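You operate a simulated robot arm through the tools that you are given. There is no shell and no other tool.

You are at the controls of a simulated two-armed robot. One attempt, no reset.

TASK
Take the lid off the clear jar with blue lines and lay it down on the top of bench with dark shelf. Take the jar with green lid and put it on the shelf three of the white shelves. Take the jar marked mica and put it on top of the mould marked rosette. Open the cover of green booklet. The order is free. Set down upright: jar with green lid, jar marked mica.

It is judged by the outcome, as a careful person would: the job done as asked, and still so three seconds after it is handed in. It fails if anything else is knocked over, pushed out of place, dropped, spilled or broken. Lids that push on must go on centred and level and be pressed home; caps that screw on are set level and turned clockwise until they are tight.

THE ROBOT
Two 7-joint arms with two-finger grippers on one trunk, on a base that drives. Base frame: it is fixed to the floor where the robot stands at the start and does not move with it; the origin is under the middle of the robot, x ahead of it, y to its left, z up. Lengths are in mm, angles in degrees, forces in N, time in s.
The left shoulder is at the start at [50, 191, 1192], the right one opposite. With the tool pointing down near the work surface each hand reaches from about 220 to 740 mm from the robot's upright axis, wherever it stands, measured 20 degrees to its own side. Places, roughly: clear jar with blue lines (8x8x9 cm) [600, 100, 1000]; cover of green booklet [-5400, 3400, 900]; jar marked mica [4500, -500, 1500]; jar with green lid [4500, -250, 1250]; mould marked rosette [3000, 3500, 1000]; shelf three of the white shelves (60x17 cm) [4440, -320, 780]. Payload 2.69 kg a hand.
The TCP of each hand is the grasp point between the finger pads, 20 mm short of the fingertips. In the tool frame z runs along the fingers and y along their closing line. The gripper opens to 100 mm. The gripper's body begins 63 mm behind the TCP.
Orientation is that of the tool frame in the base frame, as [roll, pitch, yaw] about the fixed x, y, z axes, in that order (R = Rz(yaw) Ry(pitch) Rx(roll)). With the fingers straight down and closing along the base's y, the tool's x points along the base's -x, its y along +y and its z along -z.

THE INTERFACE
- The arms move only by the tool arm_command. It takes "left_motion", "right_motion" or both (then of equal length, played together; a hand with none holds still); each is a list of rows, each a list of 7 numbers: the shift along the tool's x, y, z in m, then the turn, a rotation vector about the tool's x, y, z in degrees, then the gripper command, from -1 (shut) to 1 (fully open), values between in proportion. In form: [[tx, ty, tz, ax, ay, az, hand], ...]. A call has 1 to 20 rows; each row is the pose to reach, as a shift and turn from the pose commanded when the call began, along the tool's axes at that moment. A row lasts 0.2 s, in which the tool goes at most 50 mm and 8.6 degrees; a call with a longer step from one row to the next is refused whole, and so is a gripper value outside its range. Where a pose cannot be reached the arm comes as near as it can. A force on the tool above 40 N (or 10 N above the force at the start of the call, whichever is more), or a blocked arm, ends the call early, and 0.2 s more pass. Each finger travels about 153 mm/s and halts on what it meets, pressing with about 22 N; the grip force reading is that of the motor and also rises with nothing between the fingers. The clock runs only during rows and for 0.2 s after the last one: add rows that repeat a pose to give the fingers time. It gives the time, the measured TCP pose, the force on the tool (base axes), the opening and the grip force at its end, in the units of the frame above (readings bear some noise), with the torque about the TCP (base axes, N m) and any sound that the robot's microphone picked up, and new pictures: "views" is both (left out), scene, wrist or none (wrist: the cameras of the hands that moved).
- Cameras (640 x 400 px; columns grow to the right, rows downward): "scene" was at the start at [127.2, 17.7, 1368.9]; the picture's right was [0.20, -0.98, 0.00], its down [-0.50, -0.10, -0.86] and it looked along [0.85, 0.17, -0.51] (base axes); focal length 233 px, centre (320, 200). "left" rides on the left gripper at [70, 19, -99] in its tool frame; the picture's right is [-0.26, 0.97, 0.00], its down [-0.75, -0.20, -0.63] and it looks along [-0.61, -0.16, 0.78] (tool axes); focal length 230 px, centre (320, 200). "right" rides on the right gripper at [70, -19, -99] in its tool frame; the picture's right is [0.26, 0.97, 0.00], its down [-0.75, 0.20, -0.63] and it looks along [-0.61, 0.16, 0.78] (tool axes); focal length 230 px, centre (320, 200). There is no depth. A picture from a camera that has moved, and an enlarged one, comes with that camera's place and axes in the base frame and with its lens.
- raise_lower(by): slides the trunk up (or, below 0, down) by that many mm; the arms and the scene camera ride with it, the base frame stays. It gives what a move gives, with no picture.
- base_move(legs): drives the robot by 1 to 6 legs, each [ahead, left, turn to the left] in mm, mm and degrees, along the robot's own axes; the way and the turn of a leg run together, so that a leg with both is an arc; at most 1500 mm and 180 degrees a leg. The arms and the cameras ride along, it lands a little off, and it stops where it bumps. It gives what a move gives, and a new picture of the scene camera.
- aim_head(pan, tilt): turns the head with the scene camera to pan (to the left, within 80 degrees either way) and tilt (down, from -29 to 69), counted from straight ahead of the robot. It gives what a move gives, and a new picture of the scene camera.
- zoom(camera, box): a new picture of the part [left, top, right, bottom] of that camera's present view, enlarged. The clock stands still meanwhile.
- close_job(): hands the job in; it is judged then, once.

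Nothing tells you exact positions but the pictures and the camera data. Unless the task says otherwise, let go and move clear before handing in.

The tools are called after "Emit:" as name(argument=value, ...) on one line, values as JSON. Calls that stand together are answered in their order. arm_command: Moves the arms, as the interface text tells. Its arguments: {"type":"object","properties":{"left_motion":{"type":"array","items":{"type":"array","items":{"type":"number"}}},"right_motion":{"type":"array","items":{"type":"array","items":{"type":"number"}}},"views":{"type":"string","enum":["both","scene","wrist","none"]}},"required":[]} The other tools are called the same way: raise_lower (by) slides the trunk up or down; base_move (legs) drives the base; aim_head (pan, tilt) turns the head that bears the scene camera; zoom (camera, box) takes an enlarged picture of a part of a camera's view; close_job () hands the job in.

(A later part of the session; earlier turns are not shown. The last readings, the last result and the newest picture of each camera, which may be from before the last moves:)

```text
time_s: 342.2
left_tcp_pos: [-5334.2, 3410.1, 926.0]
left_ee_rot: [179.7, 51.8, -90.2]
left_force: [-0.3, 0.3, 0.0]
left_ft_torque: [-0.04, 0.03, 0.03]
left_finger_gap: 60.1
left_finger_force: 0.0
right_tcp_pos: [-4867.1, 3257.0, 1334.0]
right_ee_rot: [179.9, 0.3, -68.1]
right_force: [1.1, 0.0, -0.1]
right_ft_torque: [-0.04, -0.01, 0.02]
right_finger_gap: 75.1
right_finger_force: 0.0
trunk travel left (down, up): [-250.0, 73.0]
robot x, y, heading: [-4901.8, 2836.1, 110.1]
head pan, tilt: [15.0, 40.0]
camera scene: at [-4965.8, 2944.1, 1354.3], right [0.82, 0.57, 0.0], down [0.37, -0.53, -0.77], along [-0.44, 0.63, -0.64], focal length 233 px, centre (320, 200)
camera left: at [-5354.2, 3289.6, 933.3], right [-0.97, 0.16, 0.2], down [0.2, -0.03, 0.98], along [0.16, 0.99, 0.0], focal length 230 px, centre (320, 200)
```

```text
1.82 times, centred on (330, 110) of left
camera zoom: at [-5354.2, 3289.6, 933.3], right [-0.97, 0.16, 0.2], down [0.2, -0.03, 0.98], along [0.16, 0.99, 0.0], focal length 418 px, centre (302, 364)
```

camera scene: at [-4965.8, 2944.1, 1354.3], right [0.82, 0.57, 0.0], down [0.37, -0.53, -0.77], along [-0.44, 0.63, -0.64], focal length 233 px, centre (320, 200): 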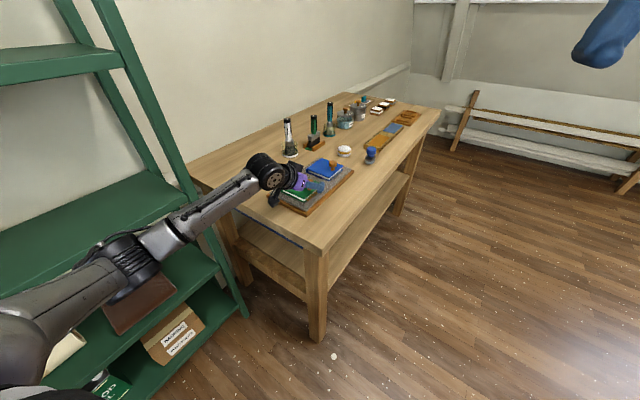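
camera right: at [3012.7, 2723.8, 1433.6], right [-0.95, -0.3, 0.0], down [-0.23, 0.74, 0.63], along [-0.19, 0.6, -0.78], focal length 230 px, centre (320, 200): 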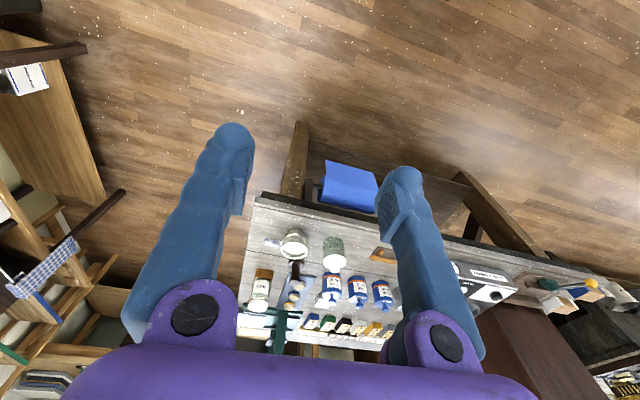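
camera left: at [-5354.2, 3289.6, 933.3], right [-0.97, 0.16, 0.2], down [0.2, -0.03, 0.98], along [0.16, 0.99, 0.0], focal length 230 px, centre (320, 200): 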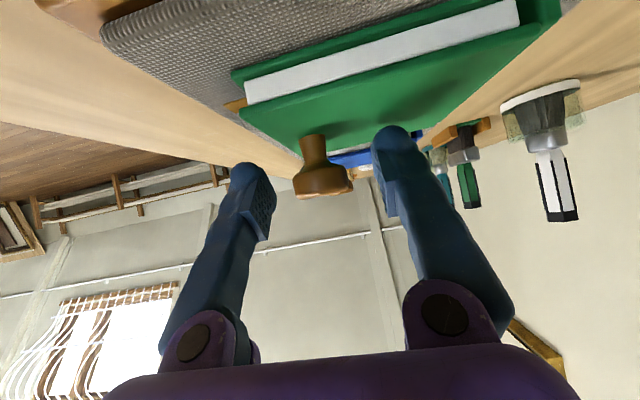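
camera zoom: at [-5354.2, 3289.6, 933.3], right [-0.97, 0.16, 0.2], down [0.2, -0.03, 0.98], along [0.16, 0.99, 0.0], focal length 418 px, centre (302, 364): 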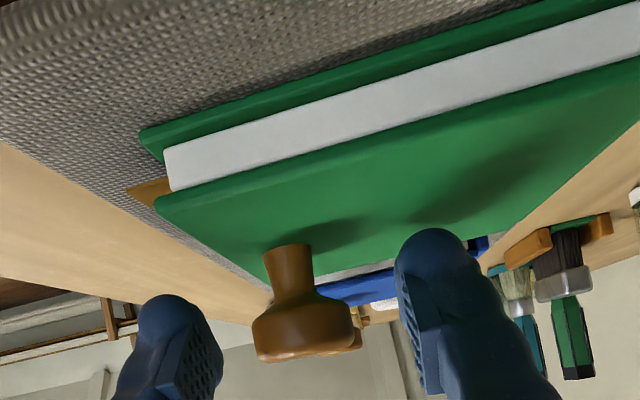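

The knob head is between the pads. Closing the fingers on it.

Emit:
arm_command(left_motion=[[0, 0, 0, 0, 0, 0, 0], [0, 0, 0, 0, 0, 0, -0.2], [0, 0, 0, 0, 0, 0, -0.4], [0, 0, 0, 0, 0, 0, -1], [0, 0, 0, 0, 0, 0, -1]])

Emit:
zoom(camera="left", box=[220, 0, 440, 220])

```text
time_s: 343.4
left_tcp_pos: [-5333.8, 3409.6, 926.9]
left_ee_rot: [179.8, 51.8, -90.3]
left_force: [-1.4, 1.5, 0.1]
left_ft_torque: [0.07, 0.0, 0.02]
left_finger_gap: 26.7
left_finger_force: 45.3
right_tcp_pos: [-4867.2, 3257.5, 1334.7]
right_ee_rot: [179.9, 0.1, -68.1]
right_force: [-0.9, -0.3, 0.2]
right_ft_torque: [0.0, 0.01, 0.04]
right_finger_gap: 75.3
right_finger_force: 0.0
trunk travel left (down, up): [-250.0, 73.0]
robot x, y, heading: [-4901.9, 2836.2, 109.9]
head pan, tilt: [15.0, 40.0]
camera scene: at [-4965.9, 2944.4, 1354.2], right [0.82, 0.57, 0.0], down [0.37, -0.53, -0.77], along [-0.44, 0.63, -0.64], focal length 233 px, centre (320, 200)
camera left: at [-5354.6, 3289.6, 933.3], right [-0.97, 0.16, 0.2], down [0.2, -0.03, 0.98], along [0.16, 0.99, 0.0], focal length 230 px, centre (320, 200)
```

scene: 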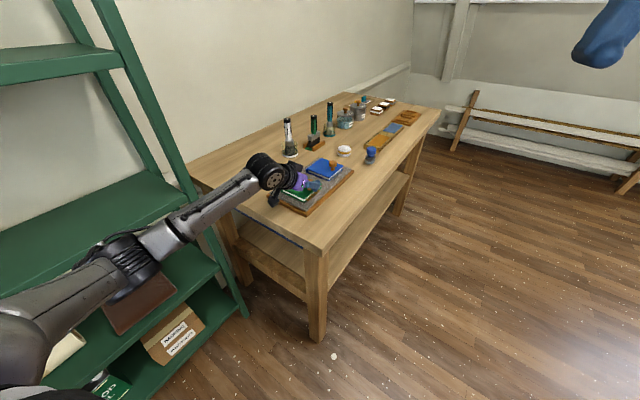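
left: 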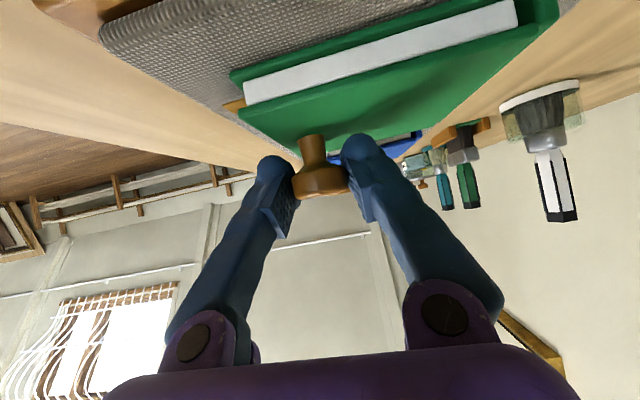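

```text
1.82 times, centred on (330, 110) of left
camera zoom: at [-5354.6, 3289.6, 933.3], right [-0.97, 0.16, 0.2], down [0.2, -0.03, 0.98], along [0.16, 0.99, 0.0], focal length 418 px, centre (302, 364)
```

zoom: 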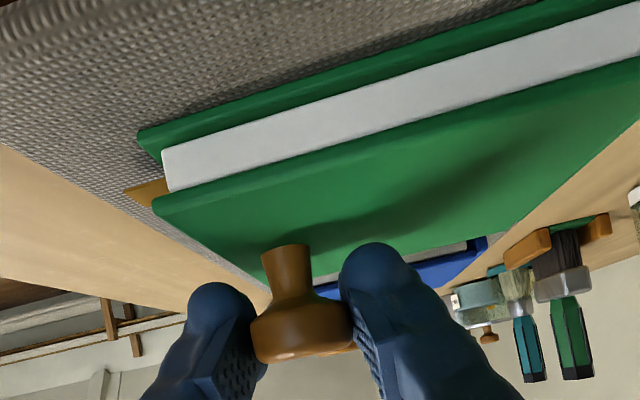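

Gripped (gap 27 mm). Now I'll swing the knob along the arc about the hinge, first to 24°, and check forces.

Emit:
arm_command(left_motion=[[-0.0043, 0.0025, -0.0034, 2.474, 0, -3.144, -1], [-0.0084, 0.0054, -0.0066, 4.947, 0, -6.287, -1], [-0.0123, 0.0086, -0.0097, 7.42, 0, -9.43, -1], [-0.0161, 0.0122, -0.0127, 9.894, 0, -12.574, -1], [-0.0196, 0.0161, -0.0155, 12.37, 0, -15.72, -1], [-0.023, 0.0203, -0.0182, 14.84, 0, -18.86, -1], [-0.023, 0.0203, -0.0182, 14.84, 0, -18.86, -1]])

Emit:
zoom(camera="scene", box=[250, 140, 350, 215])

```text
time_s: 345.0
left_tcp_pos: [-5353.1, 3410.8, 956.2]
left_ee_rot: [-144.2, 45.8, -62.8]
left_force: [6.3, 6.3, 3.6]
left_ft_torque: [0.27, -0.19, 0.01]
left_finger_gap: 26.4
left_finger_force: 45.2
right_tcp_pos: [-4865.1, 3256.5, 1334.9]
right_ee_rot: [179.8, 0.2, -68.1]
right_force: [0.1, -1.5, -0.9]
right_ft_torque: [0.05, 0.02, 0.0]
right_finger_gap: 75.0
right_finger_force: 0.1
trunk travel left (down, up): [-250.0, 73.0]
robot x, y, heading: [-4903.8, 2837.8, 110.1]
head pan, tilt: [15.0, 40.0]
camera scene: at [-4964.6, 2944.5, 1354.3], right [0.82, 0.57, 0.0], down [0.37, -0.53, -0.77], along [-0.44, 0.63, -0.64], focal length 233 px, centre (320, 200)
camera left: at [-5374.7, 3289.8, 955.1], right [-0.96, 0.16, -0.21], down [-0.22, -0.03, 0.98], along [0.15, 0.99, 0.06], focal length 230 px, centre (320, 200)
```

scene: 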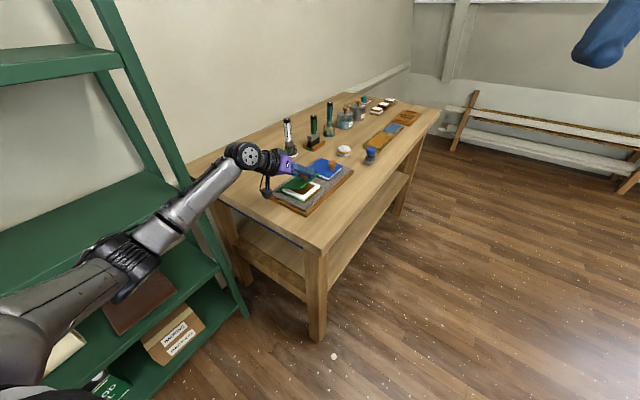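
left: 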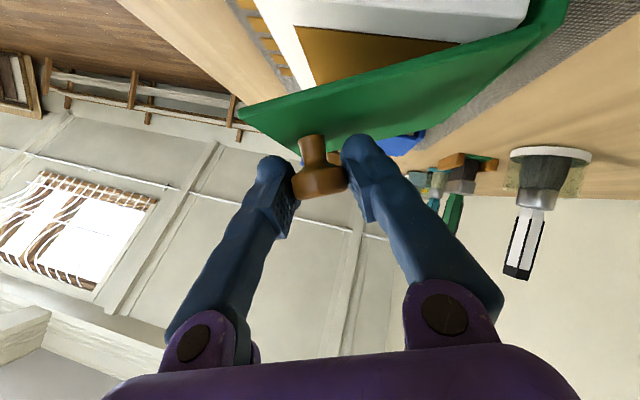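

```text
5.33 times, centred on (300, 178) of scene
camera zoom: at [-4964.6, 2944.5, 1354.3], right [0.82, 0.57, 0.0], down [0.37, -0.53, -0.77], along [-0.44, 0.63, -0.64], focal length 1242 px, centre (427, 320)
```

zoom: 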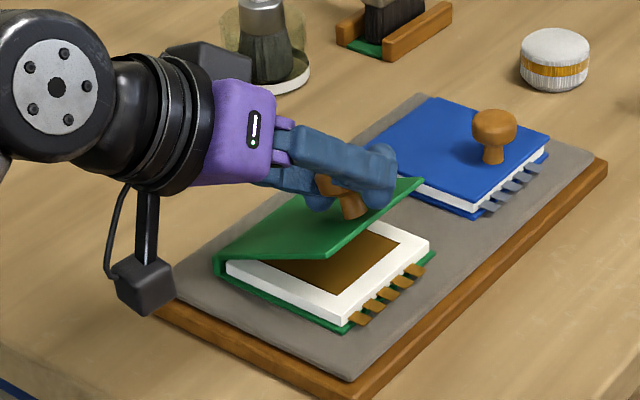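

The cover is lifting nicely with small forces. I'll continue the arc to about 64°.

Emit:
arm_command(left_motion=[[-0.0084, 0.0054, -0.0066, 4.947, 0, -6.287, -1], [-0.0161, 0.0122, -0.0127, 9.894, 0, -12.574, -1], [-0.023, 0.0203, -0.0182, 14.84, 0, -18.86, -1], [-0.0289, 0.0295, -0.0229, 19.79, 0, -25.15, -1], [-0.0338, 0.0397, -0.0267, 24.74, 0, -31.44, -1], [-0.0338, 0.0397, -0.0267, 24.74, 0, -31.44, -1]])

Emit:
zoom(camera="scene", box=[200, 110, 380, 230])

```text
time_s: 346.4
left_tcp_pos: [-5407.6, 3410.8, 981.3]
left_ee_rot: [-106.7, 20.3, -41.2]
left_force: [4.6, 13.4, 14.8]
left_ft_torque: [-0.01, -0.25, -0.08]
left_finger_gap: 26.0
left_finger_force: 45.1
right_tcp_pos: [-4865.8, 3257.7, 1335.2]
right_ee_rot: [179.8, 0.2, -68.2]
right_force: [-0.5, 0.4, -0.4]
right_ft_torque: [-0.01, -0.02, -0.01]
right_finger_gap: 74.8
right_finger_force: 0.1
trunk travel left (down, up): [-250.0, 73.0]
robot x, y, heading: [-4901.3, 2836.5, 109.8]
head pan, tilt: [15.0, 40.0]
camera scene: at [-4963.9, 2944.4, 1354.4], right [0.82, 0.57, 0.0], down [0.37, -0.53, -0.77], along [-0.44, 0.63, -0.64], focal length 233 px, centre (320, 200)
camera left: at [-5423.3, 3290.1, 968.4], right [-0.61, 0.16, -0.78], down [-0.79, -0.03, 0.61], along [0.07, 0.99, 0.15], focal length 230 px, centre (320, 200)
```

scene: 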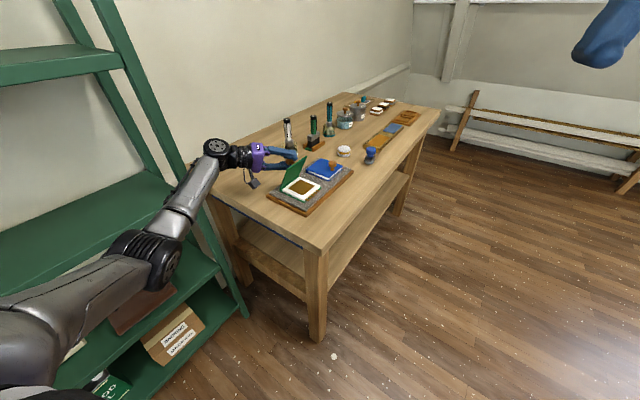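
left: 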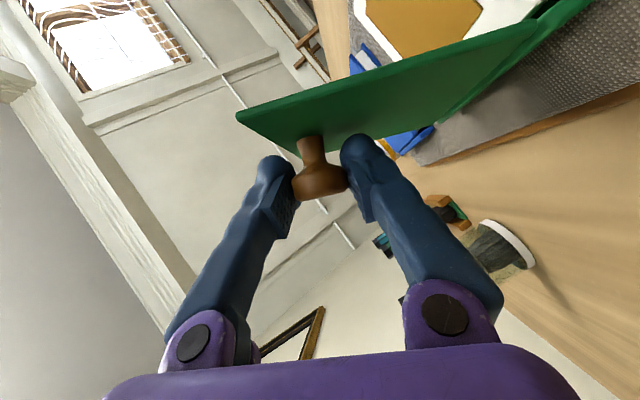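

```text
3.33 times, centred on (290, 170) of scene
camera zoom: at [-4963.9, 2944.4, 1354.4], right [0.82, 0.57, 0.0], down [0.37, -0.53, -0.77], along [-0.44, 0.63, -0.64], focal length 776 px, centre (420, 300)
```

zoom: 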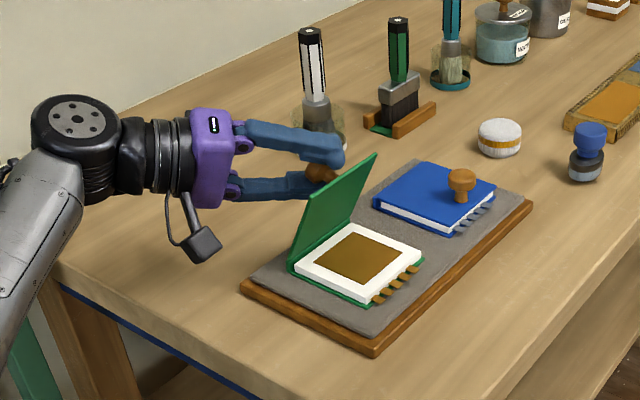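

The cover is at about 64° and following well. I'll continue carefully to about 92°, easing the slight pull I see in the force.

Emit:
arm_command(left_motion=[[-0.0055, 0.0003, -0.0022, 2.16, 0, -2.75, -1], [-0.0097, 0.0019, -0.005, 4.33, 0, -5.5, -1], [-0.0131, 0.0047, -0.0077, 6.5, 0, -8.25, -1], [-0.0165, 0.0076, -0.0104, 8.66, 0, -11.0, -1], [-0.0197, 0.011, -0.0129, 10.83, 0, -13.75, -1], [-0.0228, 0.0144, -0.0154, 12.99, 0, -16.5, -1], [-0.0228, 0.0144, -0.0154, 12.99, 0, -16.5, -1]])

Emit:
zoom(camera="scene", box=[160, 90, 340, 230])

```text
time_s: 348.0
left_tcp_pos: [-5437.5, 3412.0, 979.5]
left_ee_rot: [-93.1, 4.2, -38.3]
left_force: [-5.3, 16.5, 12.9]
left_ft_torque: [0.31, 0.17, 0.34]
left_finger_gap: 24.1
left_finger_force: 45.4
right_tcp_pos: [-4866.8, 3258.5, 1335.5]
right_ee_rot: [179.8, 0.2, -68.2]
right_force: [-0.3, -0.8, 0.2]
right_ft_torque: [0.01, -0.01, -0.01]
right_finger_gap: 75.0
right_finger_force: 0.0
trunk travel left (down, up): [-250.0, 73.0]
robot x, y, heading: [-4899.7, 2842.2, 110.0]
head pan, tilt: [15.0, 40.0]
camera scene: at [-4965.2, 2944.9, 1354.3], right [0.82, 0.57, 0.0], down [0.37, -0.53, -0.77], along [-0.44, 0.63, -0.64], focal length 233 px, centre (320, 200)
camera left: at [-5448.0, 3291.2, 961.2], right [-0.29, 0.16, -0.94], down [-0.96, -0.03, 0.29], along [0.02, 0.99, 0.16], focal length 230 px, centre (320, 200)
```

scene: 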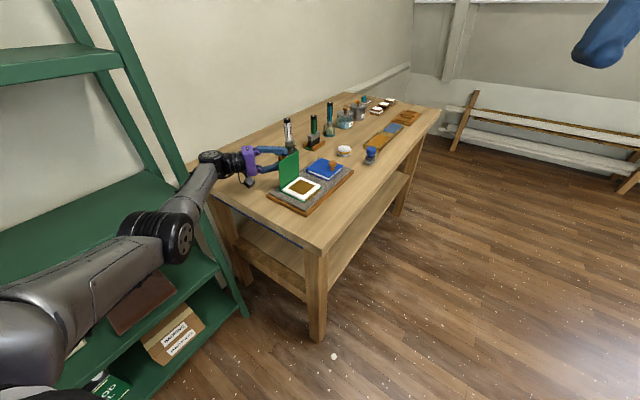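
left: 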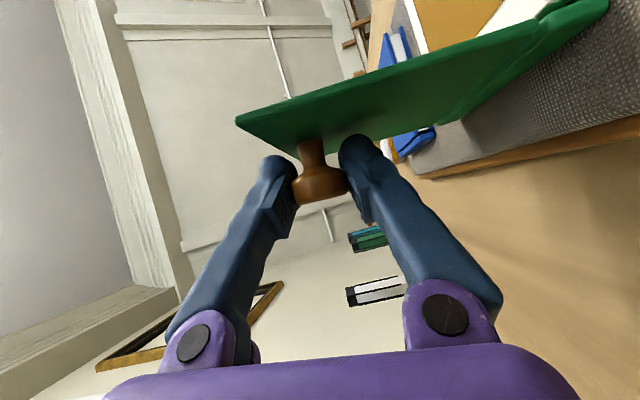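

```text
2.86 times, centred on (250, 160) of scene
camera zoom: at [-4965.2, 2944.9, 1354.3], right [0.82, 0.57, 0.0], down [0.37, -0.53, -0.77], along [-0.44, 0.63, -0.64], focal length 666 px, centre (520, 314)
```

zoom: 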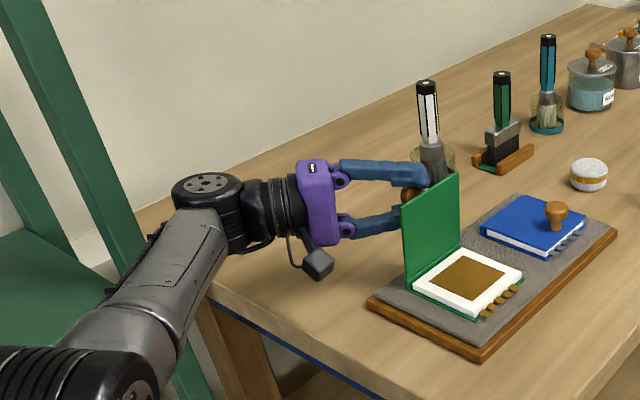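

The cover is nearly vertical (≈85°), but the pads are creeping off the knob. I'll reseat 6 mm deeper (+y) and go to ≈95°.

Emit:
arm_command(left_motion=[[-0.0018, 0, 0.0023, 0, 0, 0, -1], [-0.0037, 0, 0.0047, 0, 0, 0, -1], [-0.0064, 0.0016, 0.0026, 1.55, 0, -1.97, -1], [-0.009, 0.0032, 0.0005, 3.09, 0, -3.93, -1], [-0.0116, 0.005, -0.0015, 4.64, 0, -5.9, -1], [-0.0141, 0.0069, -0.0035, 6.18, 0, -7.86, -1], [-0.0141, 0.0069, -0.0035, 6.18, 0, -7.86, -1]])

Emit:
zoom(camera="scene", box=[160, 90, 340, 230])

```text
time_s: 349.7
left_tcp_pos: [-5439.3, 3413.0, 978.3]
left_ee_rot: [-86.8, -3.9, -38.2]
left_force: [-0.1, 12.0, -2.9]
left_ft_torque: [-0.22, 0.06, 0.66]
left_finger_gap: 22.5
left_finger_force: 44.7
left hand out of reach, approached as far as the arm can: row 5, 6, 7
right_tcp_pos: [-4867.2, 3260.1, 1334.0]
right_ee_rot: [179.9, 0.0, -68.3]
right_force: [-0.9, -1.0, -0.9]
right_ft_torque: [0.01, -0.06, -0.02]
right_finger_gap: 74.9
right_finger_force: 0.0
trunk travel left (down, up): [-250.0, 73.0]
robot x, y, heading: [-4905.2, 2836.2, 110.0]
head pan, tilt: [15.0, 40.0]
stopped in row 7 (left hand): the force on the tool passed its limit at 41 N (the readings are from after the stop); the commanded pose is now the measured one
camera scene: at [-4966.2, 2946.4, 1353.8], right [0.82, 0.57, 0.0], down [0.37, -0.53, -0.77], along [-0.44, 0.63, -0.64], focal length 233 px, centre (320, 200)
camera left: at [-5444.9, 3292.4, 959.2], right [-0.12, 0.16, -0.98], down [-0.99, -0.03, 0.11], along [-0.01, 0.99, 0.16], focal length 230 px, centre (320, 200)
```

scene: 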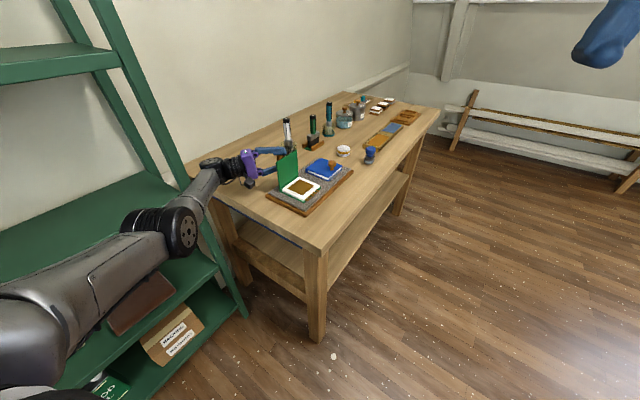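
left: 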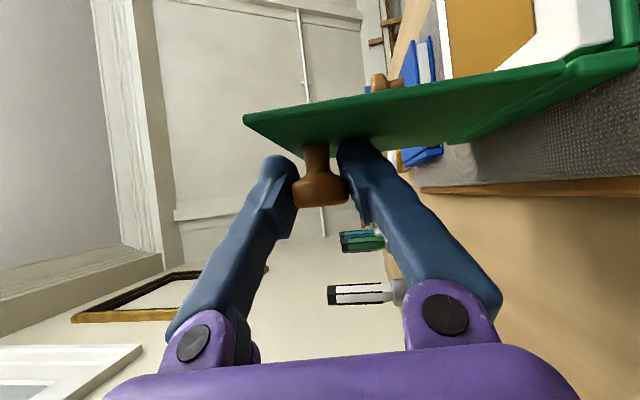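

```text
2.86 times, centred on (250, 160) of scene
camera zoom: at [-4966.2, 2946.4, 1353.8], right [0.82, 0.57, 0.0], down [0.37, -0.53, -0.77], along [-0.44, 0.63, -0.64], focal length 666 px, centre (520, 314)
```

zoom: 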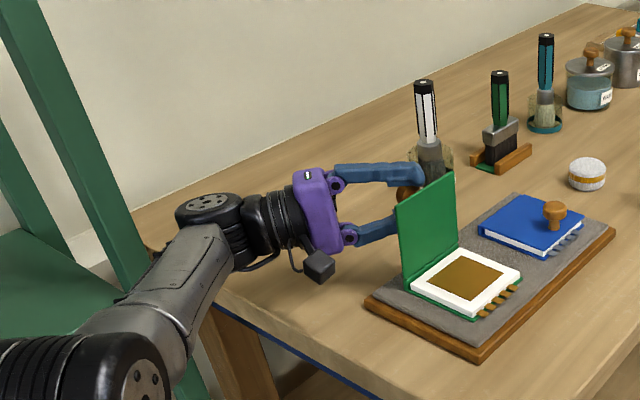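

The arm reached its limit near 90°. I'll try nudging the knob purely toward the wall (−x) without further rotation to tip the cover past vertical.

Emit:
arm_command(left_motion=[[-0.0019, 0, 0.0024, 0, 0, 0, -1], [-0.0059, 0.0002, -0.0007, 0, 0, 0, -1], [-0.0099, 0.0005, -0.0038, 0, 0, 0, -1], [-0.0138, 0.0007, -0.0069, 0, 0, 0, -1], [-0.0138, 0.0007, -0.0069, 0, 0, 0, -1]])

Emit:
zoom(camera="scene", box=[220, 110, 340, 220])

```text
time_s: 350.9
left_tcp_pos: [-5446.4, 3414.1, 975.5]
left_ee_rot: [-87.1, -4.1, -38.5]
left_force: [13.5, 33.3, -16.7]
left_ft_torque: [0.02, -0.54, 0.06]
left_finger_gap: 22.3
left_finger_force: 45.0
left hand out of reach, approached as far as the arm can: row 3, 4, 5
right_tcp_pos: [-4865.0, 3264.2, 1332.3]
right_ee_rot: [179.8, -0.1, -68.2]
right_force: [0.0, 0.6, 0.9]
right_ft_torque: [-0.03, -0.03, 0.03]
right_finger_gap: 74.6
right_finger_force: 0.2
trunk travel left (down, up): [-250.0, 73.0]
robot x, y, heading: [-4898.3, 2838.3, 109.9]
head pan, tilt: [15.0, 40.0]
camera scene: at [-4965.4, 2951.0, 1353.5], right [0.82, 0.57, 0.0], down [0.37, -0.53, -0.76], along [-0.44, 0.63, -0.65], focal length 233 px, centre (320, 200)
camera left: at [-5452.8, 3292.4, 957.2], right [-0.12, 0.16, -0.98], down [-0.99, -0.03, 0.11], along [-0.01, 0.99, 0.16], focal length 230 px, centre (320, 200)
```

scene: 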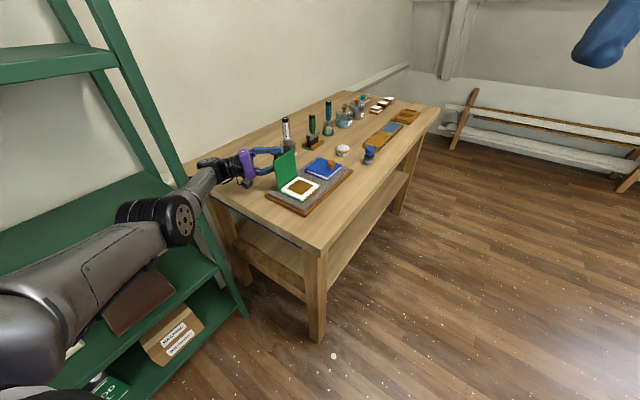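
left: 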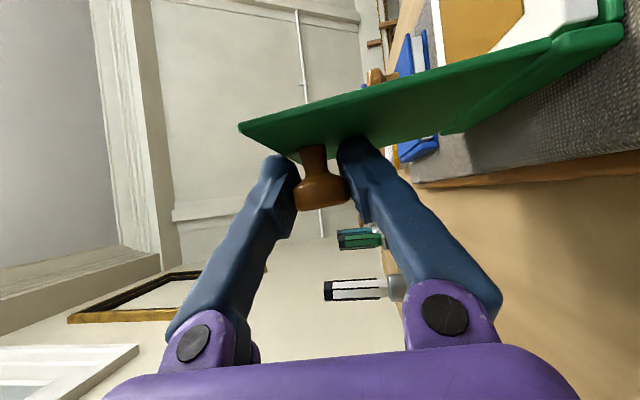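

```text
3.64 times, centred on (280, 165) of scene
camera zoom: at [-4965.4, 2951.0, 1353.5], right [0.82, 0.57, 0.0], down [0.37, -0.53, -0.76], along [-0.44, 0.63, -0.65], focal length 847 px, centre (466, 327)
```

zoom: 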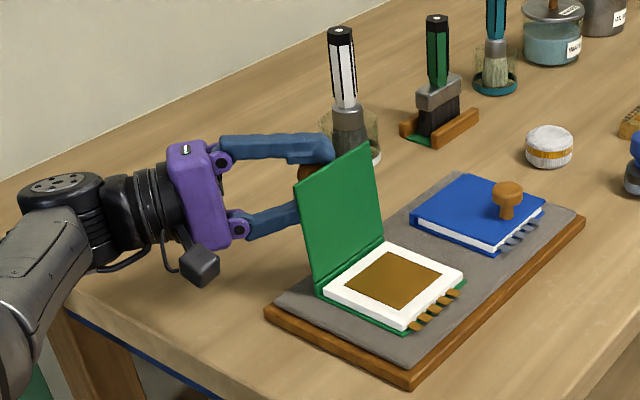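

The cover now leans past vertical (≈95°). I'll open the fingers gently and watch which way it settles.

Emit:
arm_command(left_motion=[[0, 0, 0, 0, 0, 0, -0.4], [0, 0, 0, 0, 0, 0, -0.1], [0, 0, 0, 0, 0, 0, 0.2], [0, 0, 0, 0, 0, 0, 0.3]])

Emit:
zoom(camera="scene", box=[220, 110, 340, 220])

```text
time_s: 351.9
left_tcp_pos: [-5450.2, 3406.5, 979.7]
left_ee_rot: [-86.7, -3.9, -38.3]
left_force: [-0.7, -0.4, 0.9]
left_ft_torque: [0.0, -0.01, -0.02]
left_finger_gap: 64.9
left_finger_force: 0.1
right_tcp_pos: [-4865.1, 3258.5, 1335.4]
right_ee_rot: [179.9, 0.2, -68.1]
right_force: [0.0, 0.6, 0.5]
right_ft_torque: [-0.03, -0.01, -0.01]
right_finger_gap: 75.0
right_finger_force: 0.0
trunk travel left (down, up): [-250.0, 73.0]
robot x, y, heading: [-4901.6, 2836.4, 109.8]
head pan, tilt: [15.0, 40.0]
camera scene: at [-4965.5, 2944.9, 1354.3], right [0.82, 0.57, 0.0], down [0.37, -0.53, -0.77], along [-0.44, 0.63, -0.64], focal length 233 px, centre (320, 200)
camera left: at [-5455.9, 3286.5, 961.3], right [-0.12, 0.16, -0.98], down [-0.99, -0.03, 0.11], along [-0.01, 0.99, 0.17], focal length 230 px, centre (320, 200)
```

scene: 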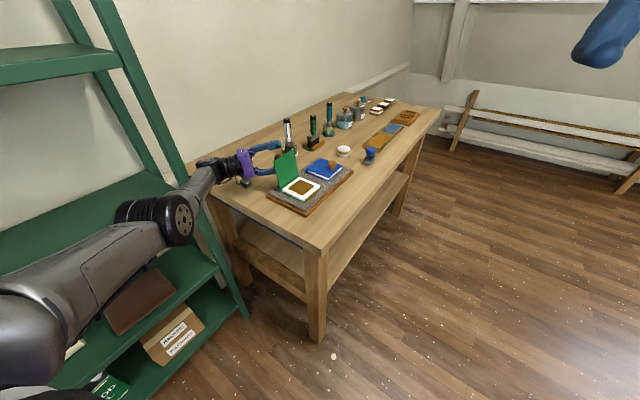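
left: 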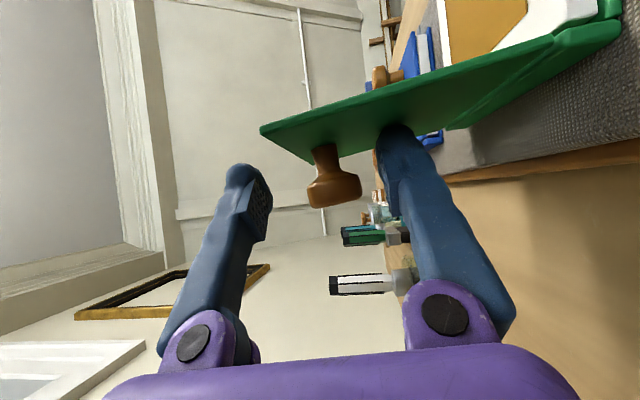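

```text
3.64 times, centred on (280, 165) of scene
camera zoom: at [-4965.5, 2944.9, 1354.3], right [0.82, 0.57, 0.0], down [0.37, -0.53, -0.77], along [-0.44, 0.63, -0.64], focal length 847 px, centre (466, 327)
```

zoom: 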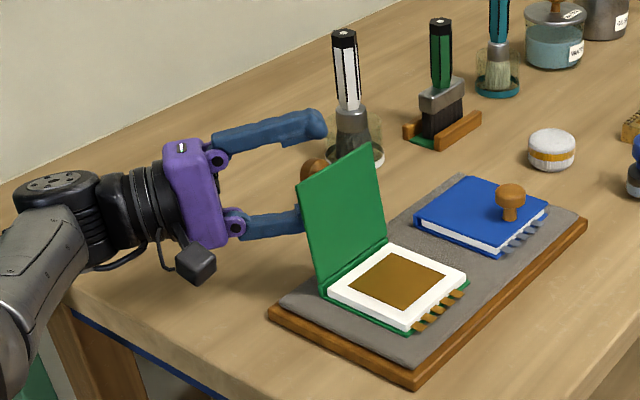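

The cover stays up by itself slightly past vertical. I'll swing the hand's tail away from the shelf (rotating about vertical) and withdraw sideways, leaving the cover standing, then push it further open from inside.

Emit:
arm_command(left_motion=[[0, 0, 0, 0.52, -7.5, 0.42, 0.5], [0, 0, 0, 1.04, -15, 0.84, 0.5], [0, 0, 0, 1.56, -22.5, 1.26, 0.5], [0, 0, 0, 2.08, -30, 1.68, 0.5], [0, 0, 0, 2.6, -37.8, 2.1, 0.5], [0.0154, 0, -0.0197, 2.6, -37.8, 2.1, 0.5], [0.0309, 0, -0.0394, 2.6, -37.8, 2.1, 0.5], [0.0463, 0, -0.059, 2.6, -37.8, 2.1, 0.5], [0.0617, 0, -0.0787, 2.6, -37.8, 2.1, 0.5], [0.0802, 0, -0.1023, 2.6, -37.8, 2.1, 0.5], [0.0802, 0, -0.1023, 2.6, -37.8, 2.1, 0.5]])

Emit:
zoom(camera="scene", box=[180, 90, 350, 220])

```text
time_s: 354.3
left_tcp_pos: [-5449.9, 3277.8, 981.6]
left_ee_rot: [-86.7, -3.9, -0.3]
left_force: [-0.1, -0.4, -0.4]
left_ft_torque: [0.0, 0.02, -0.04]
left_finger_gap: 75.4
left_finger_force: 0.0
right_tcp_pos: [-4866.0, 3258.6, 1336.1]
right_ee_rot: [179.9, 0.1, -68.2]
right_force: [0.1, 0.6, -1.0]
right_ft_torque: [-0.01, 0.01, -0.02]
right_finger_gap: 74.9
right_finger_force: 0.0
trunk travel left (down, up): [-250.0, 73.0]
robot x, y, heading: [-4897.9, 2839.6, 109.7]
head pan, tilt: [15.0, 40.0]
camera scene: at [-4965.4, 2945.4, 1354.2], right [0.82, 0.57, 0.0], down [0.37, -0.53, -0.77], along [-0.44, 0.63, -0.64], focal length 233 px, centre (320, 200)
camera left: at [-5380.3, 3178.9, 961.2], right [-0.19, 0.06, -0.98], down [-0.76, -0.64, 0.11], along [-0.62, 0.77, 0.17], focal length 230 px, centre (320, 200)
```

scene: 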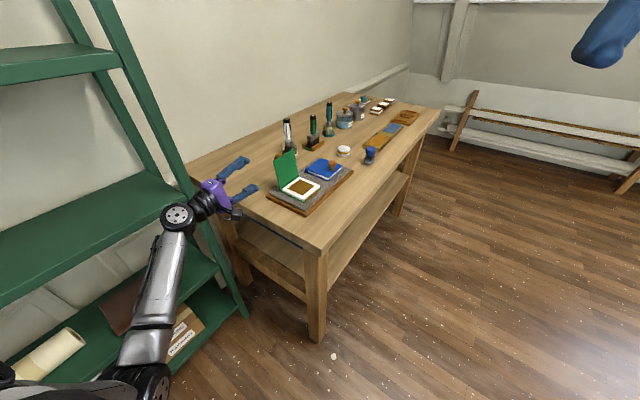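
left: 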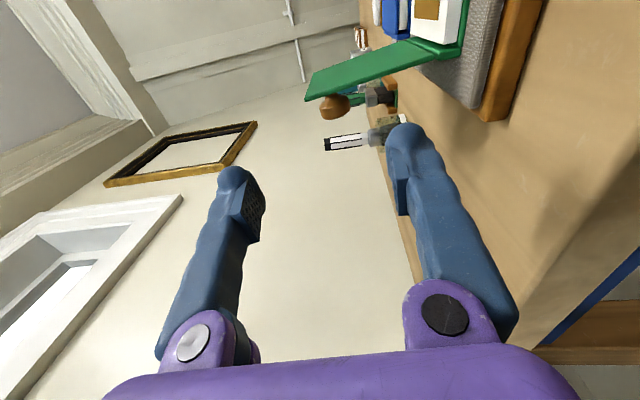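

```text
3.08 times, centred on (265, 155) of scene
camera zoom: at [-4965.4, 2945.4, 1354.2], right [0.82, 0.57, 0.0], down [0.37, -0.53, -0.77], along [-0.44, 0.63, -0.64], focal length 717 px, centre (489, 338)
```

zoom: 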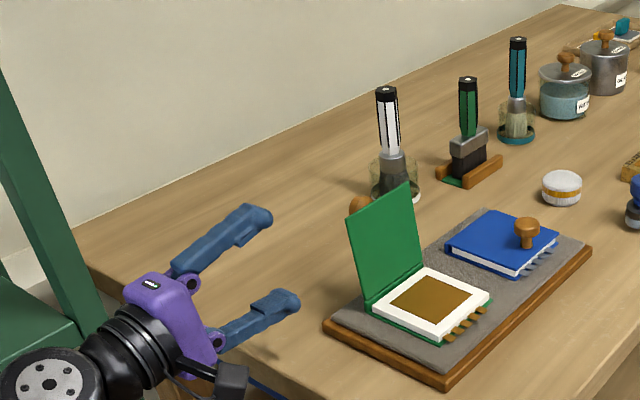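

The cover stands at roughly 100°. I'll wait a second to see if it holds or drifts.

Emit:
arm_command(left_motion=[[0, 0, 0, 0, 0, 0, 0], [0, 0, 0, 0, 0, 0, -0.5], [0, 0, 0, 0, 0, 0, -1], [0, 0, 0, 0, 0, 0, -1], [0, 0, 0, 0, 0, 0, -1], [0, 0, 0, 0, 0, 0, -1]], views="none")

Emit:
zoom(camera="scene", box=[180, 90, 350, 220])

```text
time_s: 355.7
left_tcp_pos: [-5448.4, 3277.4, 980.5]
left_ee_rot: [-86.6, -3.9, -0.3]
left_force: [-0.3, 0.3, -0.3]
left_ft_torque: [-0.02, -0.01, 0.02]
left_finger_gap: 0.1
left_finger_force: 21.9
right_tcp_pos: [-4866.0, 3258.2, 1335.5]
right_ee_rot: [180.0, 0.2, -68.1]
right_force: [-0.6, -0.3, 0.5]
right_ft_torque: [0.01, 0.01, 0.0]
right_finger_gap: 75.0
right_finger_force: 0.1
trunk travel left (down, up): [-250.0, 73.0]
robot x, y, heading: [-4899.0, 2836.3, 109.8]
head pan, tilt: [15.0, 40.0]
```

```text
3.08 times, centred on (265, 155) of scene
camera zoom: at [-4965.5, 2944.9, 1354.2], right [0.82, 0.57, 0.0], down [0.37, -0.53, -0.77], along [-0.44, 0.63, -0.64], focal length 717 px, centre (489, 338)
```

zoom: 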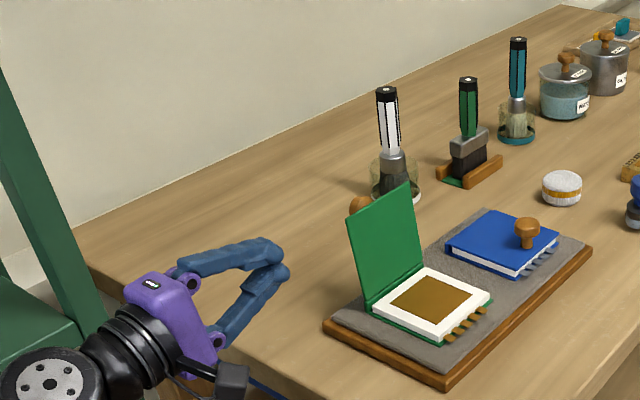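

It holds steady. I'll check whether it opens further by a gentle push from the inside with closed fingertips: first move around to the inner side.

Emit:
arm_command(left_motion=[[0.02, 0, 0, 0, 0, 0, -1], [0.045, 0, 0, 0, 0, 0, -1], [0.07, 0, 0, 0, 0, 0, -1], [0.07, 0.01, 0.03, 0, 0, 0, -1], [0.07, 0.02, 0.06, 0, 0, 0, -1], [0.07, 0.02, 0.09, 0, 0, 0, -1], [0.07, 0.02, 0.12, 0, 0, 0, -1], [0.055, 0.02, 0.12, 0, 0, 0, -1], [0.045, 0.02, 0.12, 0, 0, 0, -1], [0.045, 0.02, 0.12, 0, 0, 0, -1]])

Emit:
zoom(camera="scene", box=[220, 110, 340, 220])

```text
time_s: 357.9
left_tcp_pos: [-5405.7, 3398.1, 971.7]
left_ee_rot: [-86.7, -4.0, -0.3]
left_force: [-0.2, -0.1, 0.4]
left_ft_torque: [-0.03, 0.03, -0.03]
left_finger_gap: 0.0
left_finger_force: 21.8
right_tcp_pos: [-4865.2, 3257.2, 1334.7]
right_ee_rot: [179.9, 0.2, -68.2]
right_force: [0.4, 0.3, -0.3]
right_ft_torque: [-0.02, 0.01, 0.0]
right_finger_gap: 74.9
right_finger_force: 0.1
trunk travel left (down, up): [-250.0, 73.0]
robot x, y, heading: [-4902.7, 2834.8, 109.9]
head pan, tilt: [15.0, 40.0]
camera scene: at [-4965.5, 2944.9, 1354.3], right [0.82, 0.57, 0.0], down [0.37, -0.53, -0.77], along [-0.44, 0.63, -0.64], focal length 233 px, centre (320, 200)
camera left: at [-5336.7, 3301.7, 951.8], right [-0.19, 0.06, -0.98], down [-0.76, -0.64, 0.11], along [-0.62, 0.77, 0.17], focal length 230 px, centre (320, 200)
```

scene: 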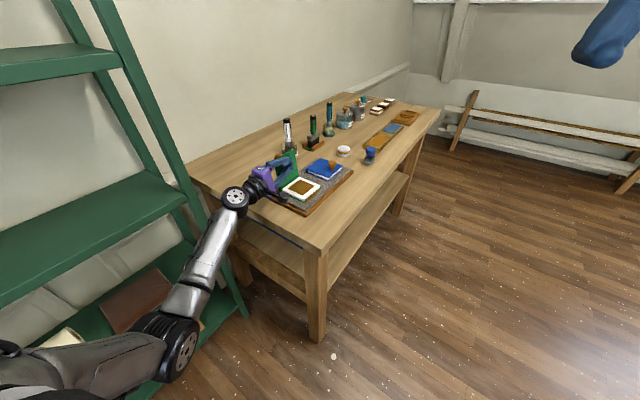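
left: 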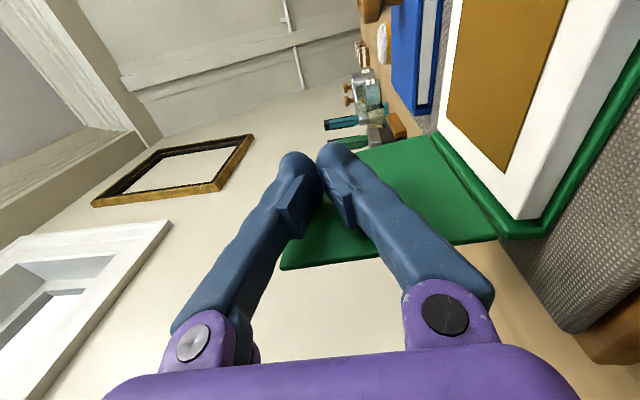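

```text
3.64 times, centred on (280, 165) of scene
camera zoom: at [-4965.5, 2944.9, 1354.3], right [0.82, 0.57, 0.0], down [0.37, -0.53, -0.77], along [-0.44, 0.63, -0.64], focal length 847 px, centre (466, 327)
```

zoom: 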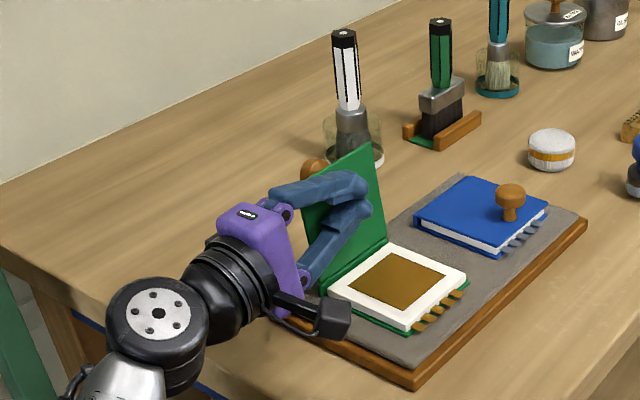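

Emit:
arm_command(left_motion=[[-0.005, 0, 0, 0, 0, 0, -1], [-0.01, 0, 0, 0, 0, 0, -1], [-0.015, 0, 0, 0, 0, 0, -1], [-0.019, 0, 0, 0, 0, 0, -1], [-0.019, 0, 0, 0, 0, 0, -1]], views="none")

Emit:
zoom(camera="scene", box=[220, 110, 340, 220])

```text
time_s: 359.1
left_tcp_pos: [-5422.3, 3398.4, 969.0]
left_ee_rot: [-86.7, -3.9, -0.3]
left_force: [0.2, -0.1, 0.3]
left_ft_torque: [0.01, 0.03, 0.0]
left_finger_gap: 0.0
left_finger_force: 21.5
right_tcp_pos: [-4865.8, 3257.8, 1335.0]
right_ee_rot: [179.8, 0.3, -68.2]
right_force: [0.6, -0.5, -0.2]
right_ft_torque: [-0.01, -0.06, 0.03]
right_finger_gap: 74.8
right_finger_force: 0.0
trunk travel left (down, up): [-250.0, 73.0]
robot x, y, heading: [-4902.9, 2837.3, 109.8]
head pan, tilt: [15.0, 40.0]
```

```text
3.64 times, centred on (280, 165) of scene
camera zoom: at [-4965.4, 2944.9, 1354.2], right [0.82, 0.57, 0.0], down [0.37, -0.53, -0.77], along [-0.44, 0.63, -0.64], focal length 847 px, centre (466, 327)
```

zoom: 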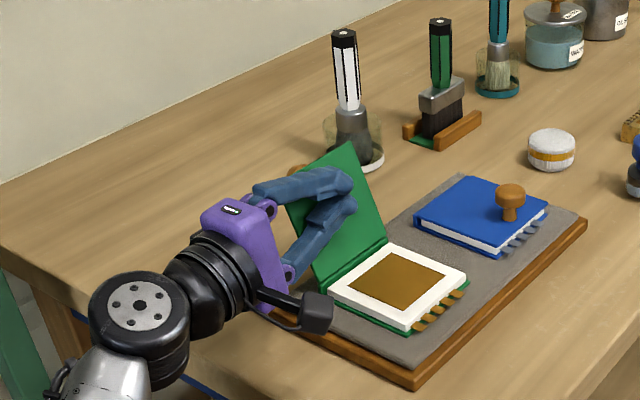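

The cover moves with hardly any resistance and stays where it's put. I'll keep pushing it further open while lowering slightly.

Emit:
arm_command(left_motion=[[-0.008, 0.003, 0, 0, 0, 0, -1], [-0.016, 0.006, 0, 0, 0, 0, -1], [-0.024, 0.01, 0, 0, 0, 0, -1], [-0.032, 0.014, 0, 0, 0, 0, -1], [-0.04, 0.018, 0, 0, 0, 0, -1], [-0.048, 0.022, 0, 0, 0, 0, -1], [-0.048, 0.022, 0, 0, 0, 0, -1]], views="wrist")

Emit:
zoom(camera="scene", box=[220, 110, 340, 220])

```text
time_s: 359.7
left_tcp_pos: [-5421.6, 3401.7, 969.4]
left_ee_rot: [-86.4, -4.2, -1.8]
left_force: [15.0, -6.8, 12.0]
left_ft_torque: [-0.59, -0.41, 0.58]
left_finger_gap: 0.0
left_finger_force: 22.0
right_tcp_pos: [-4863.7, 3255.1, 1335.7]
right_ee_rot: [180.0, 0.3, -68.3]
right_force: [0.3, -0.5, 0.7]
right_ft_torque: [-0.01, -0.07, -0.02]
right_finger_gap: 75.1
right_finger_force: 0.1
trunk travel left (down, up): [-250.0, 73.0]
robot x, y, heading: [-4902.4, 2835.8, 109.8]
head pan, tilt: [15.0, 40.0]
stopped in row 2 (left hand): the force on the tool passed its limit at 46 N (the readings are from after the stop); the commanded pose is now the measured one
camera left: at [-5355.0, 3301.1, 949.2], right [-0.18, 0.07, -0.98], down [-0.78, -0.62, 0.1], along [-0.6, 0.78, 0.17], focal length 230 px, centre (320, 200)
```

left: 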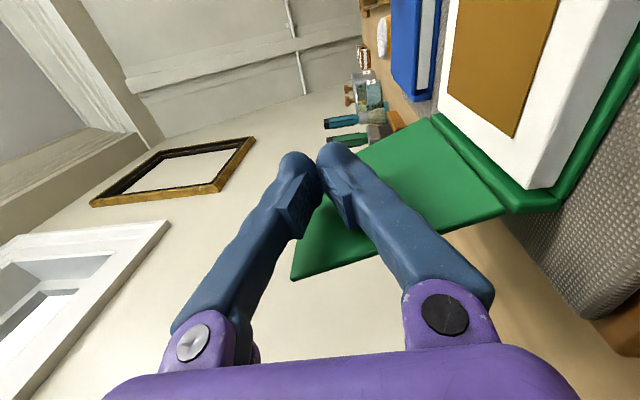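

```text
3.64 times, centred on (280, 165) of scene
camera zoom: at [-4963.5, 2942.9, 1354.6], right [0.82, 0.57, 0.0], down [0.37, -0.53, -0.77], along [-0.44, 0.63, -0.64], focal length 847 px, centre (466, 327)
```

zoom: 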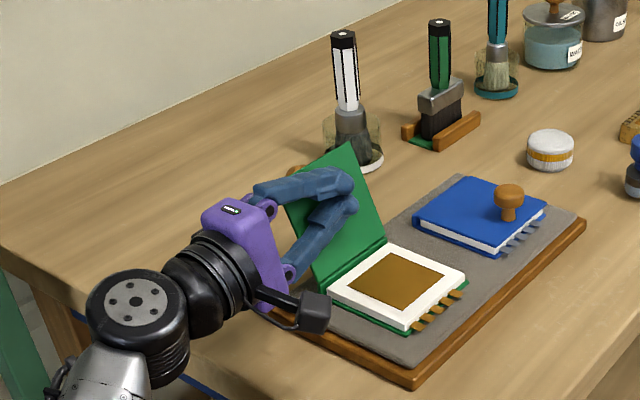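

The cover has reached its hinge stop at about 110° and is fully open. I'll back the fingers off it and withdraw sideways, then up.

Emit:
arm_command(left_motion=[[0.01, 0, 0, 0, 0, 0, -1], [0.025, 0, 0, 0, 0, 0, -1], [0.035, 0, -0.01, 0, 0, 0, -1], [0.035, -0.01, -0.04, 0, 0, 0, -1], [0.035, -0.02, -0.075, 0, 0, 0, -1], [0.035, -0.03, -0.11, 0, 0, 0, -1], [0.035, -0.06, -0.14, 0, 0, 0, -1], [0.035, -0.1, -0.16, 0, 0, 0, -1], [0.035, -0.1, -0.16, 0, 0, 0, -1]])

Emit:
zoom(camera="scene", box=[220, 110, 340, 220])

```text
time_s: 361.7
left_tcp_pos: [-5401.2, 3232.3, 1057.8]
left_ee_rot: [-86.7, -4.2, -1.4]
left_force: [-0.3, 0.0, -0.8]
left_ft_torque: [-0.01, 0.03, -0.02]
left_finger_gap: 0.0
left_finger_force: 22.1
right_tcp_pos: [-4864.4, 3257.8, 1335.3]
right_ee_rot: [179.9, 0.2, -68.3]
right_force: [-0.1, -0.1, 0.0]
right_ft_torque: [0.01, -0.01, -0.01]
right_finger_gap: 75.0
right_finger_force: 0.0
trunk travel left (down, up): [-250.0, 73.0]
robot x, y, heading: [-4907.3, 2840.1, 109.9]
head pan, tilt: [15.0, 40.0]
camera scene: at [-4964.9, 2944.9, 1354.2], right [0.82, 0.57, 0.0], down [0.37, -0.53, -0.77], along [-0.44, 0.63, -0.64], focal length 233 px, centre (320, 200)
camera left: at [-5333.6, 3132.5, 1039.0], right [-0.19, 0.06, -0.98], down [-0.78, -0.62, 0.11], along [-0.6, 0.78, 0.16], focal length 230 px, centre (320, 200)
```

scene: 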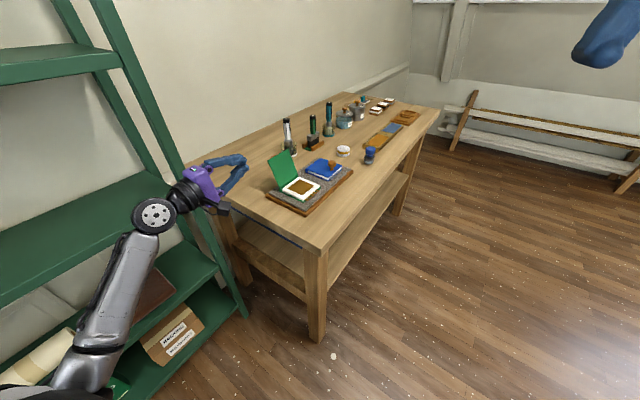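
left: 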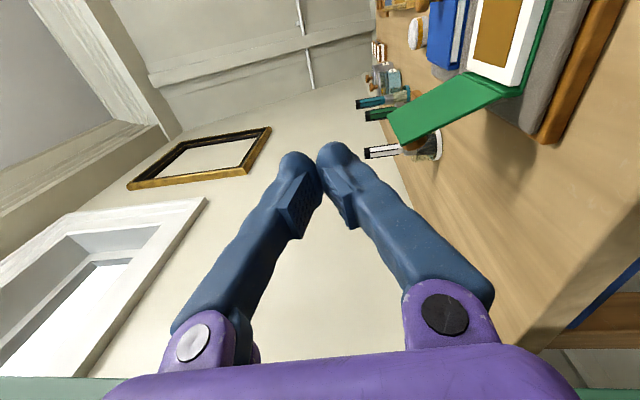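

```text
3.64 times, centred on (280, 165) of scene
camera zoom: at [-4964.9, 2944.9, 1354.2], right [0.82, 0.57, 0.0], down [0.37, -0.53, -0.77], along [-0.44, 0.63, -0.64], focal length 847 px, centre (466, 327)
```

zoom: 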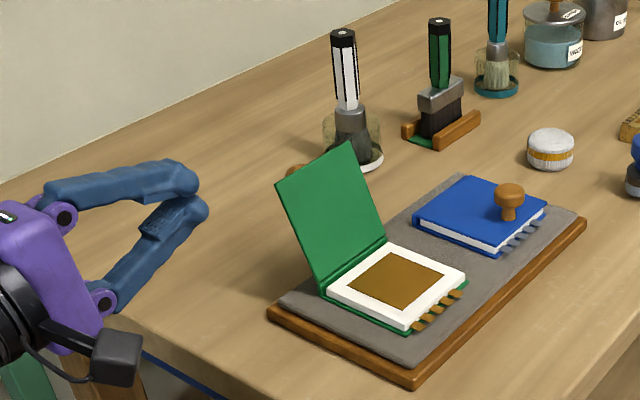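

The cover stands open at its stop, well past vertical. I'll retract the left hand well clear and back the base away, then recheck.

Emit:
arm_command(left_motion=[[0.02, -0.02, -0.01, 0, 0, 0, -0.5], [0.045, -0.045, -0.02, 0, 0, 0, 0], [0.07, -0.07, -0.03, 0, 0, 0, 0], [0.095, -0.095, -0.04, 0, 0, 0, 0], [0.12, -0.12, -0.05, 0, 0, 0, 0], [0.14, -0.14, -0.06, 0, 0, 0, 0], [0.14, -0.14, -0.06, 0, 0, 0, 0]], views="none")

Emit:
base_move(legs=[[-250, 0, 0]])

Emit:
aim_head(pan=10, tilt=30)

Emit:
zoom(camera="scene", box=[220, 80, 380, 190])

```text
time_s: 363.3
left_tcp_pos: [-5298.5, 3194.6, 1206.6]
left_ee_rot: [-86.6, -4.2, -1.4]
left_force: [0.3, -0.5, 0.9]
left_ft_torque: [-0.04, 0.01, 0.04]
left_finger_gap: 50.1
left_finger_force: 0.1
left hand out of reach, approached as far as the arm can: row 5, 6, 7
right_tcp_pos: [-4864.8, 3256.9, 1335.3]
right_ee_rot: [180.0, 0.2, -68.3]
right_force: [-0.7, -0.4, 0.2]
right_ft_torque: [0.03, 0.04, 0.02]
right_finger_gap: 75.0
right_finger_force: 0.0
trunk travel left (down, up): [-250.0, 73.0]
robot x, y, heading: [-4900.6, 2837.0, 109.9]
head pan, tilt: [15.0, 40.0]
```

```text
time_s: 365.1
left_tcp_pos: [-5214.1, 2963.7, 1207.8]
left_ee_rot: [-86.6, -4.2, -1.6]
left_force: [0.3, 0.2, 0.8]
left_ft_torque: [0.01, -0.01, 0.0]
left_finger_gap: 50.1
left_finger_force: 0.2
right_tcp_pos: [-4780.3, 3022.3, 1335.1]
right_ee_rot: [179.8, 0.2, -68.5]
right_force: [-0.2, 0.5, -0.5]
right_ft_torque: [0.02, 0.02, 0.0]
right_finger_gap: 75.2
right_finger_force: 0.0
trunk travel left (down, up): [-250.0, 73.0]
robot x, y, heading: [-4818.9, 2600.2, 109.7]
head pan, tilt: [15.0, 40.0]
camera scene: at [-4880.5, 2709.7, 1354.3], right [0.82, 0.57, 0.0], down [0.36, -0.53, -0.77], along [-0.43, 0.63, -0.64], focal length 233 px, centre (320, 200)
```

scene: 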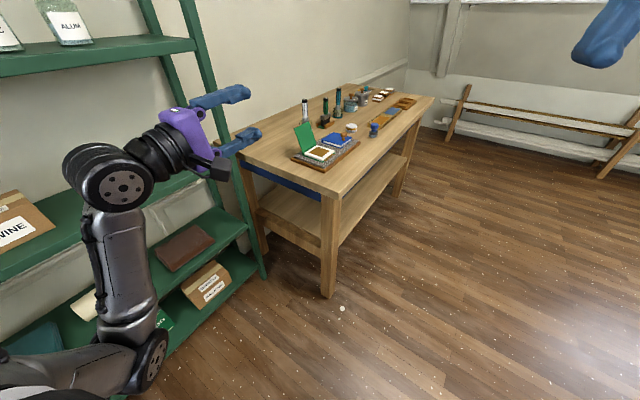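

```text
time_s: 365.9
left_tcp_pos: [-5213.0, 2963.1, 1208.0]
left_ee_rot: [-86.6, -4.2, -1.7]
left_force: [-0.1, -0.7, -0.1]
left_ft_torque: [-0.02, -0.01, 0.03]
left_finger_gap: 50.1
left_finger_force: 0.0
right_tcp_pos: [-4778.8, 3024.1, 1335.4]
right_ee_rot: [179.9, 0.1, -68.5]
right_force: [-0.2, -0.5, 0.5]
right_ft_torque: [-0.03, 0.04, -0.02]
right_finger_gap: 75.1
right_finger_force: 0.0
trunk travel left (down, up): [-250.0, 73.0]
robot x, y, heading: [-4819.6, 2597.9, 109.5]
head pan, tilt: [10.0, 30.0]
camera scene: at [-4877.2, 2719.1, 1369.5], right [0.87, 0.49, 0.0], down [0.25, -0.44, -0.87], along [-0.43, 0.75, -0.5], focal length 233 px, centre (320, 200)
```

scene: 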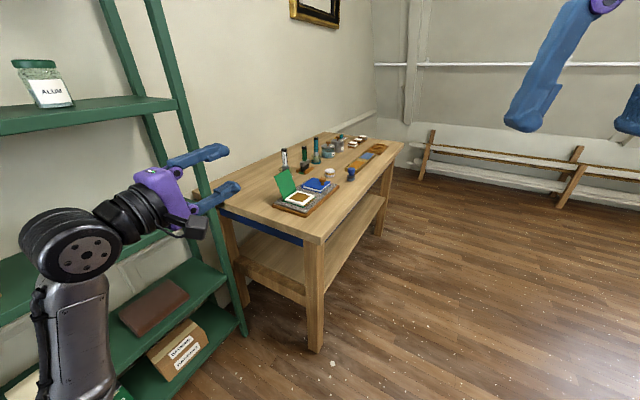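

```text
3.64 times, centred on (300, 135) of scene
camera zoom: at [-4877.2, 2719.1, 1369.5], right [0.87, 0.49, 0.0], down [0.25, -0.44, -0.87], along [-0.43, 0.75, -0.5], focal length 847 px, centre (393, 436)
```

zoom: 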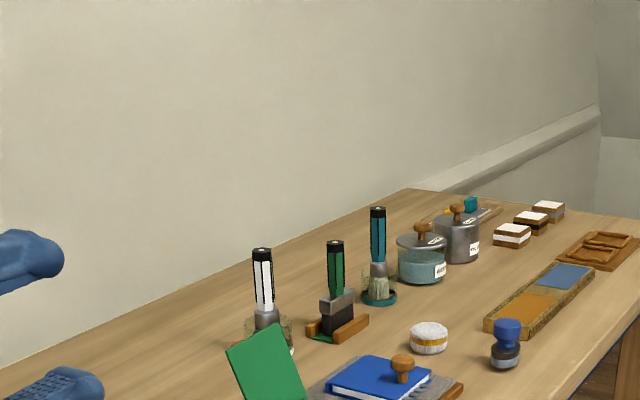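

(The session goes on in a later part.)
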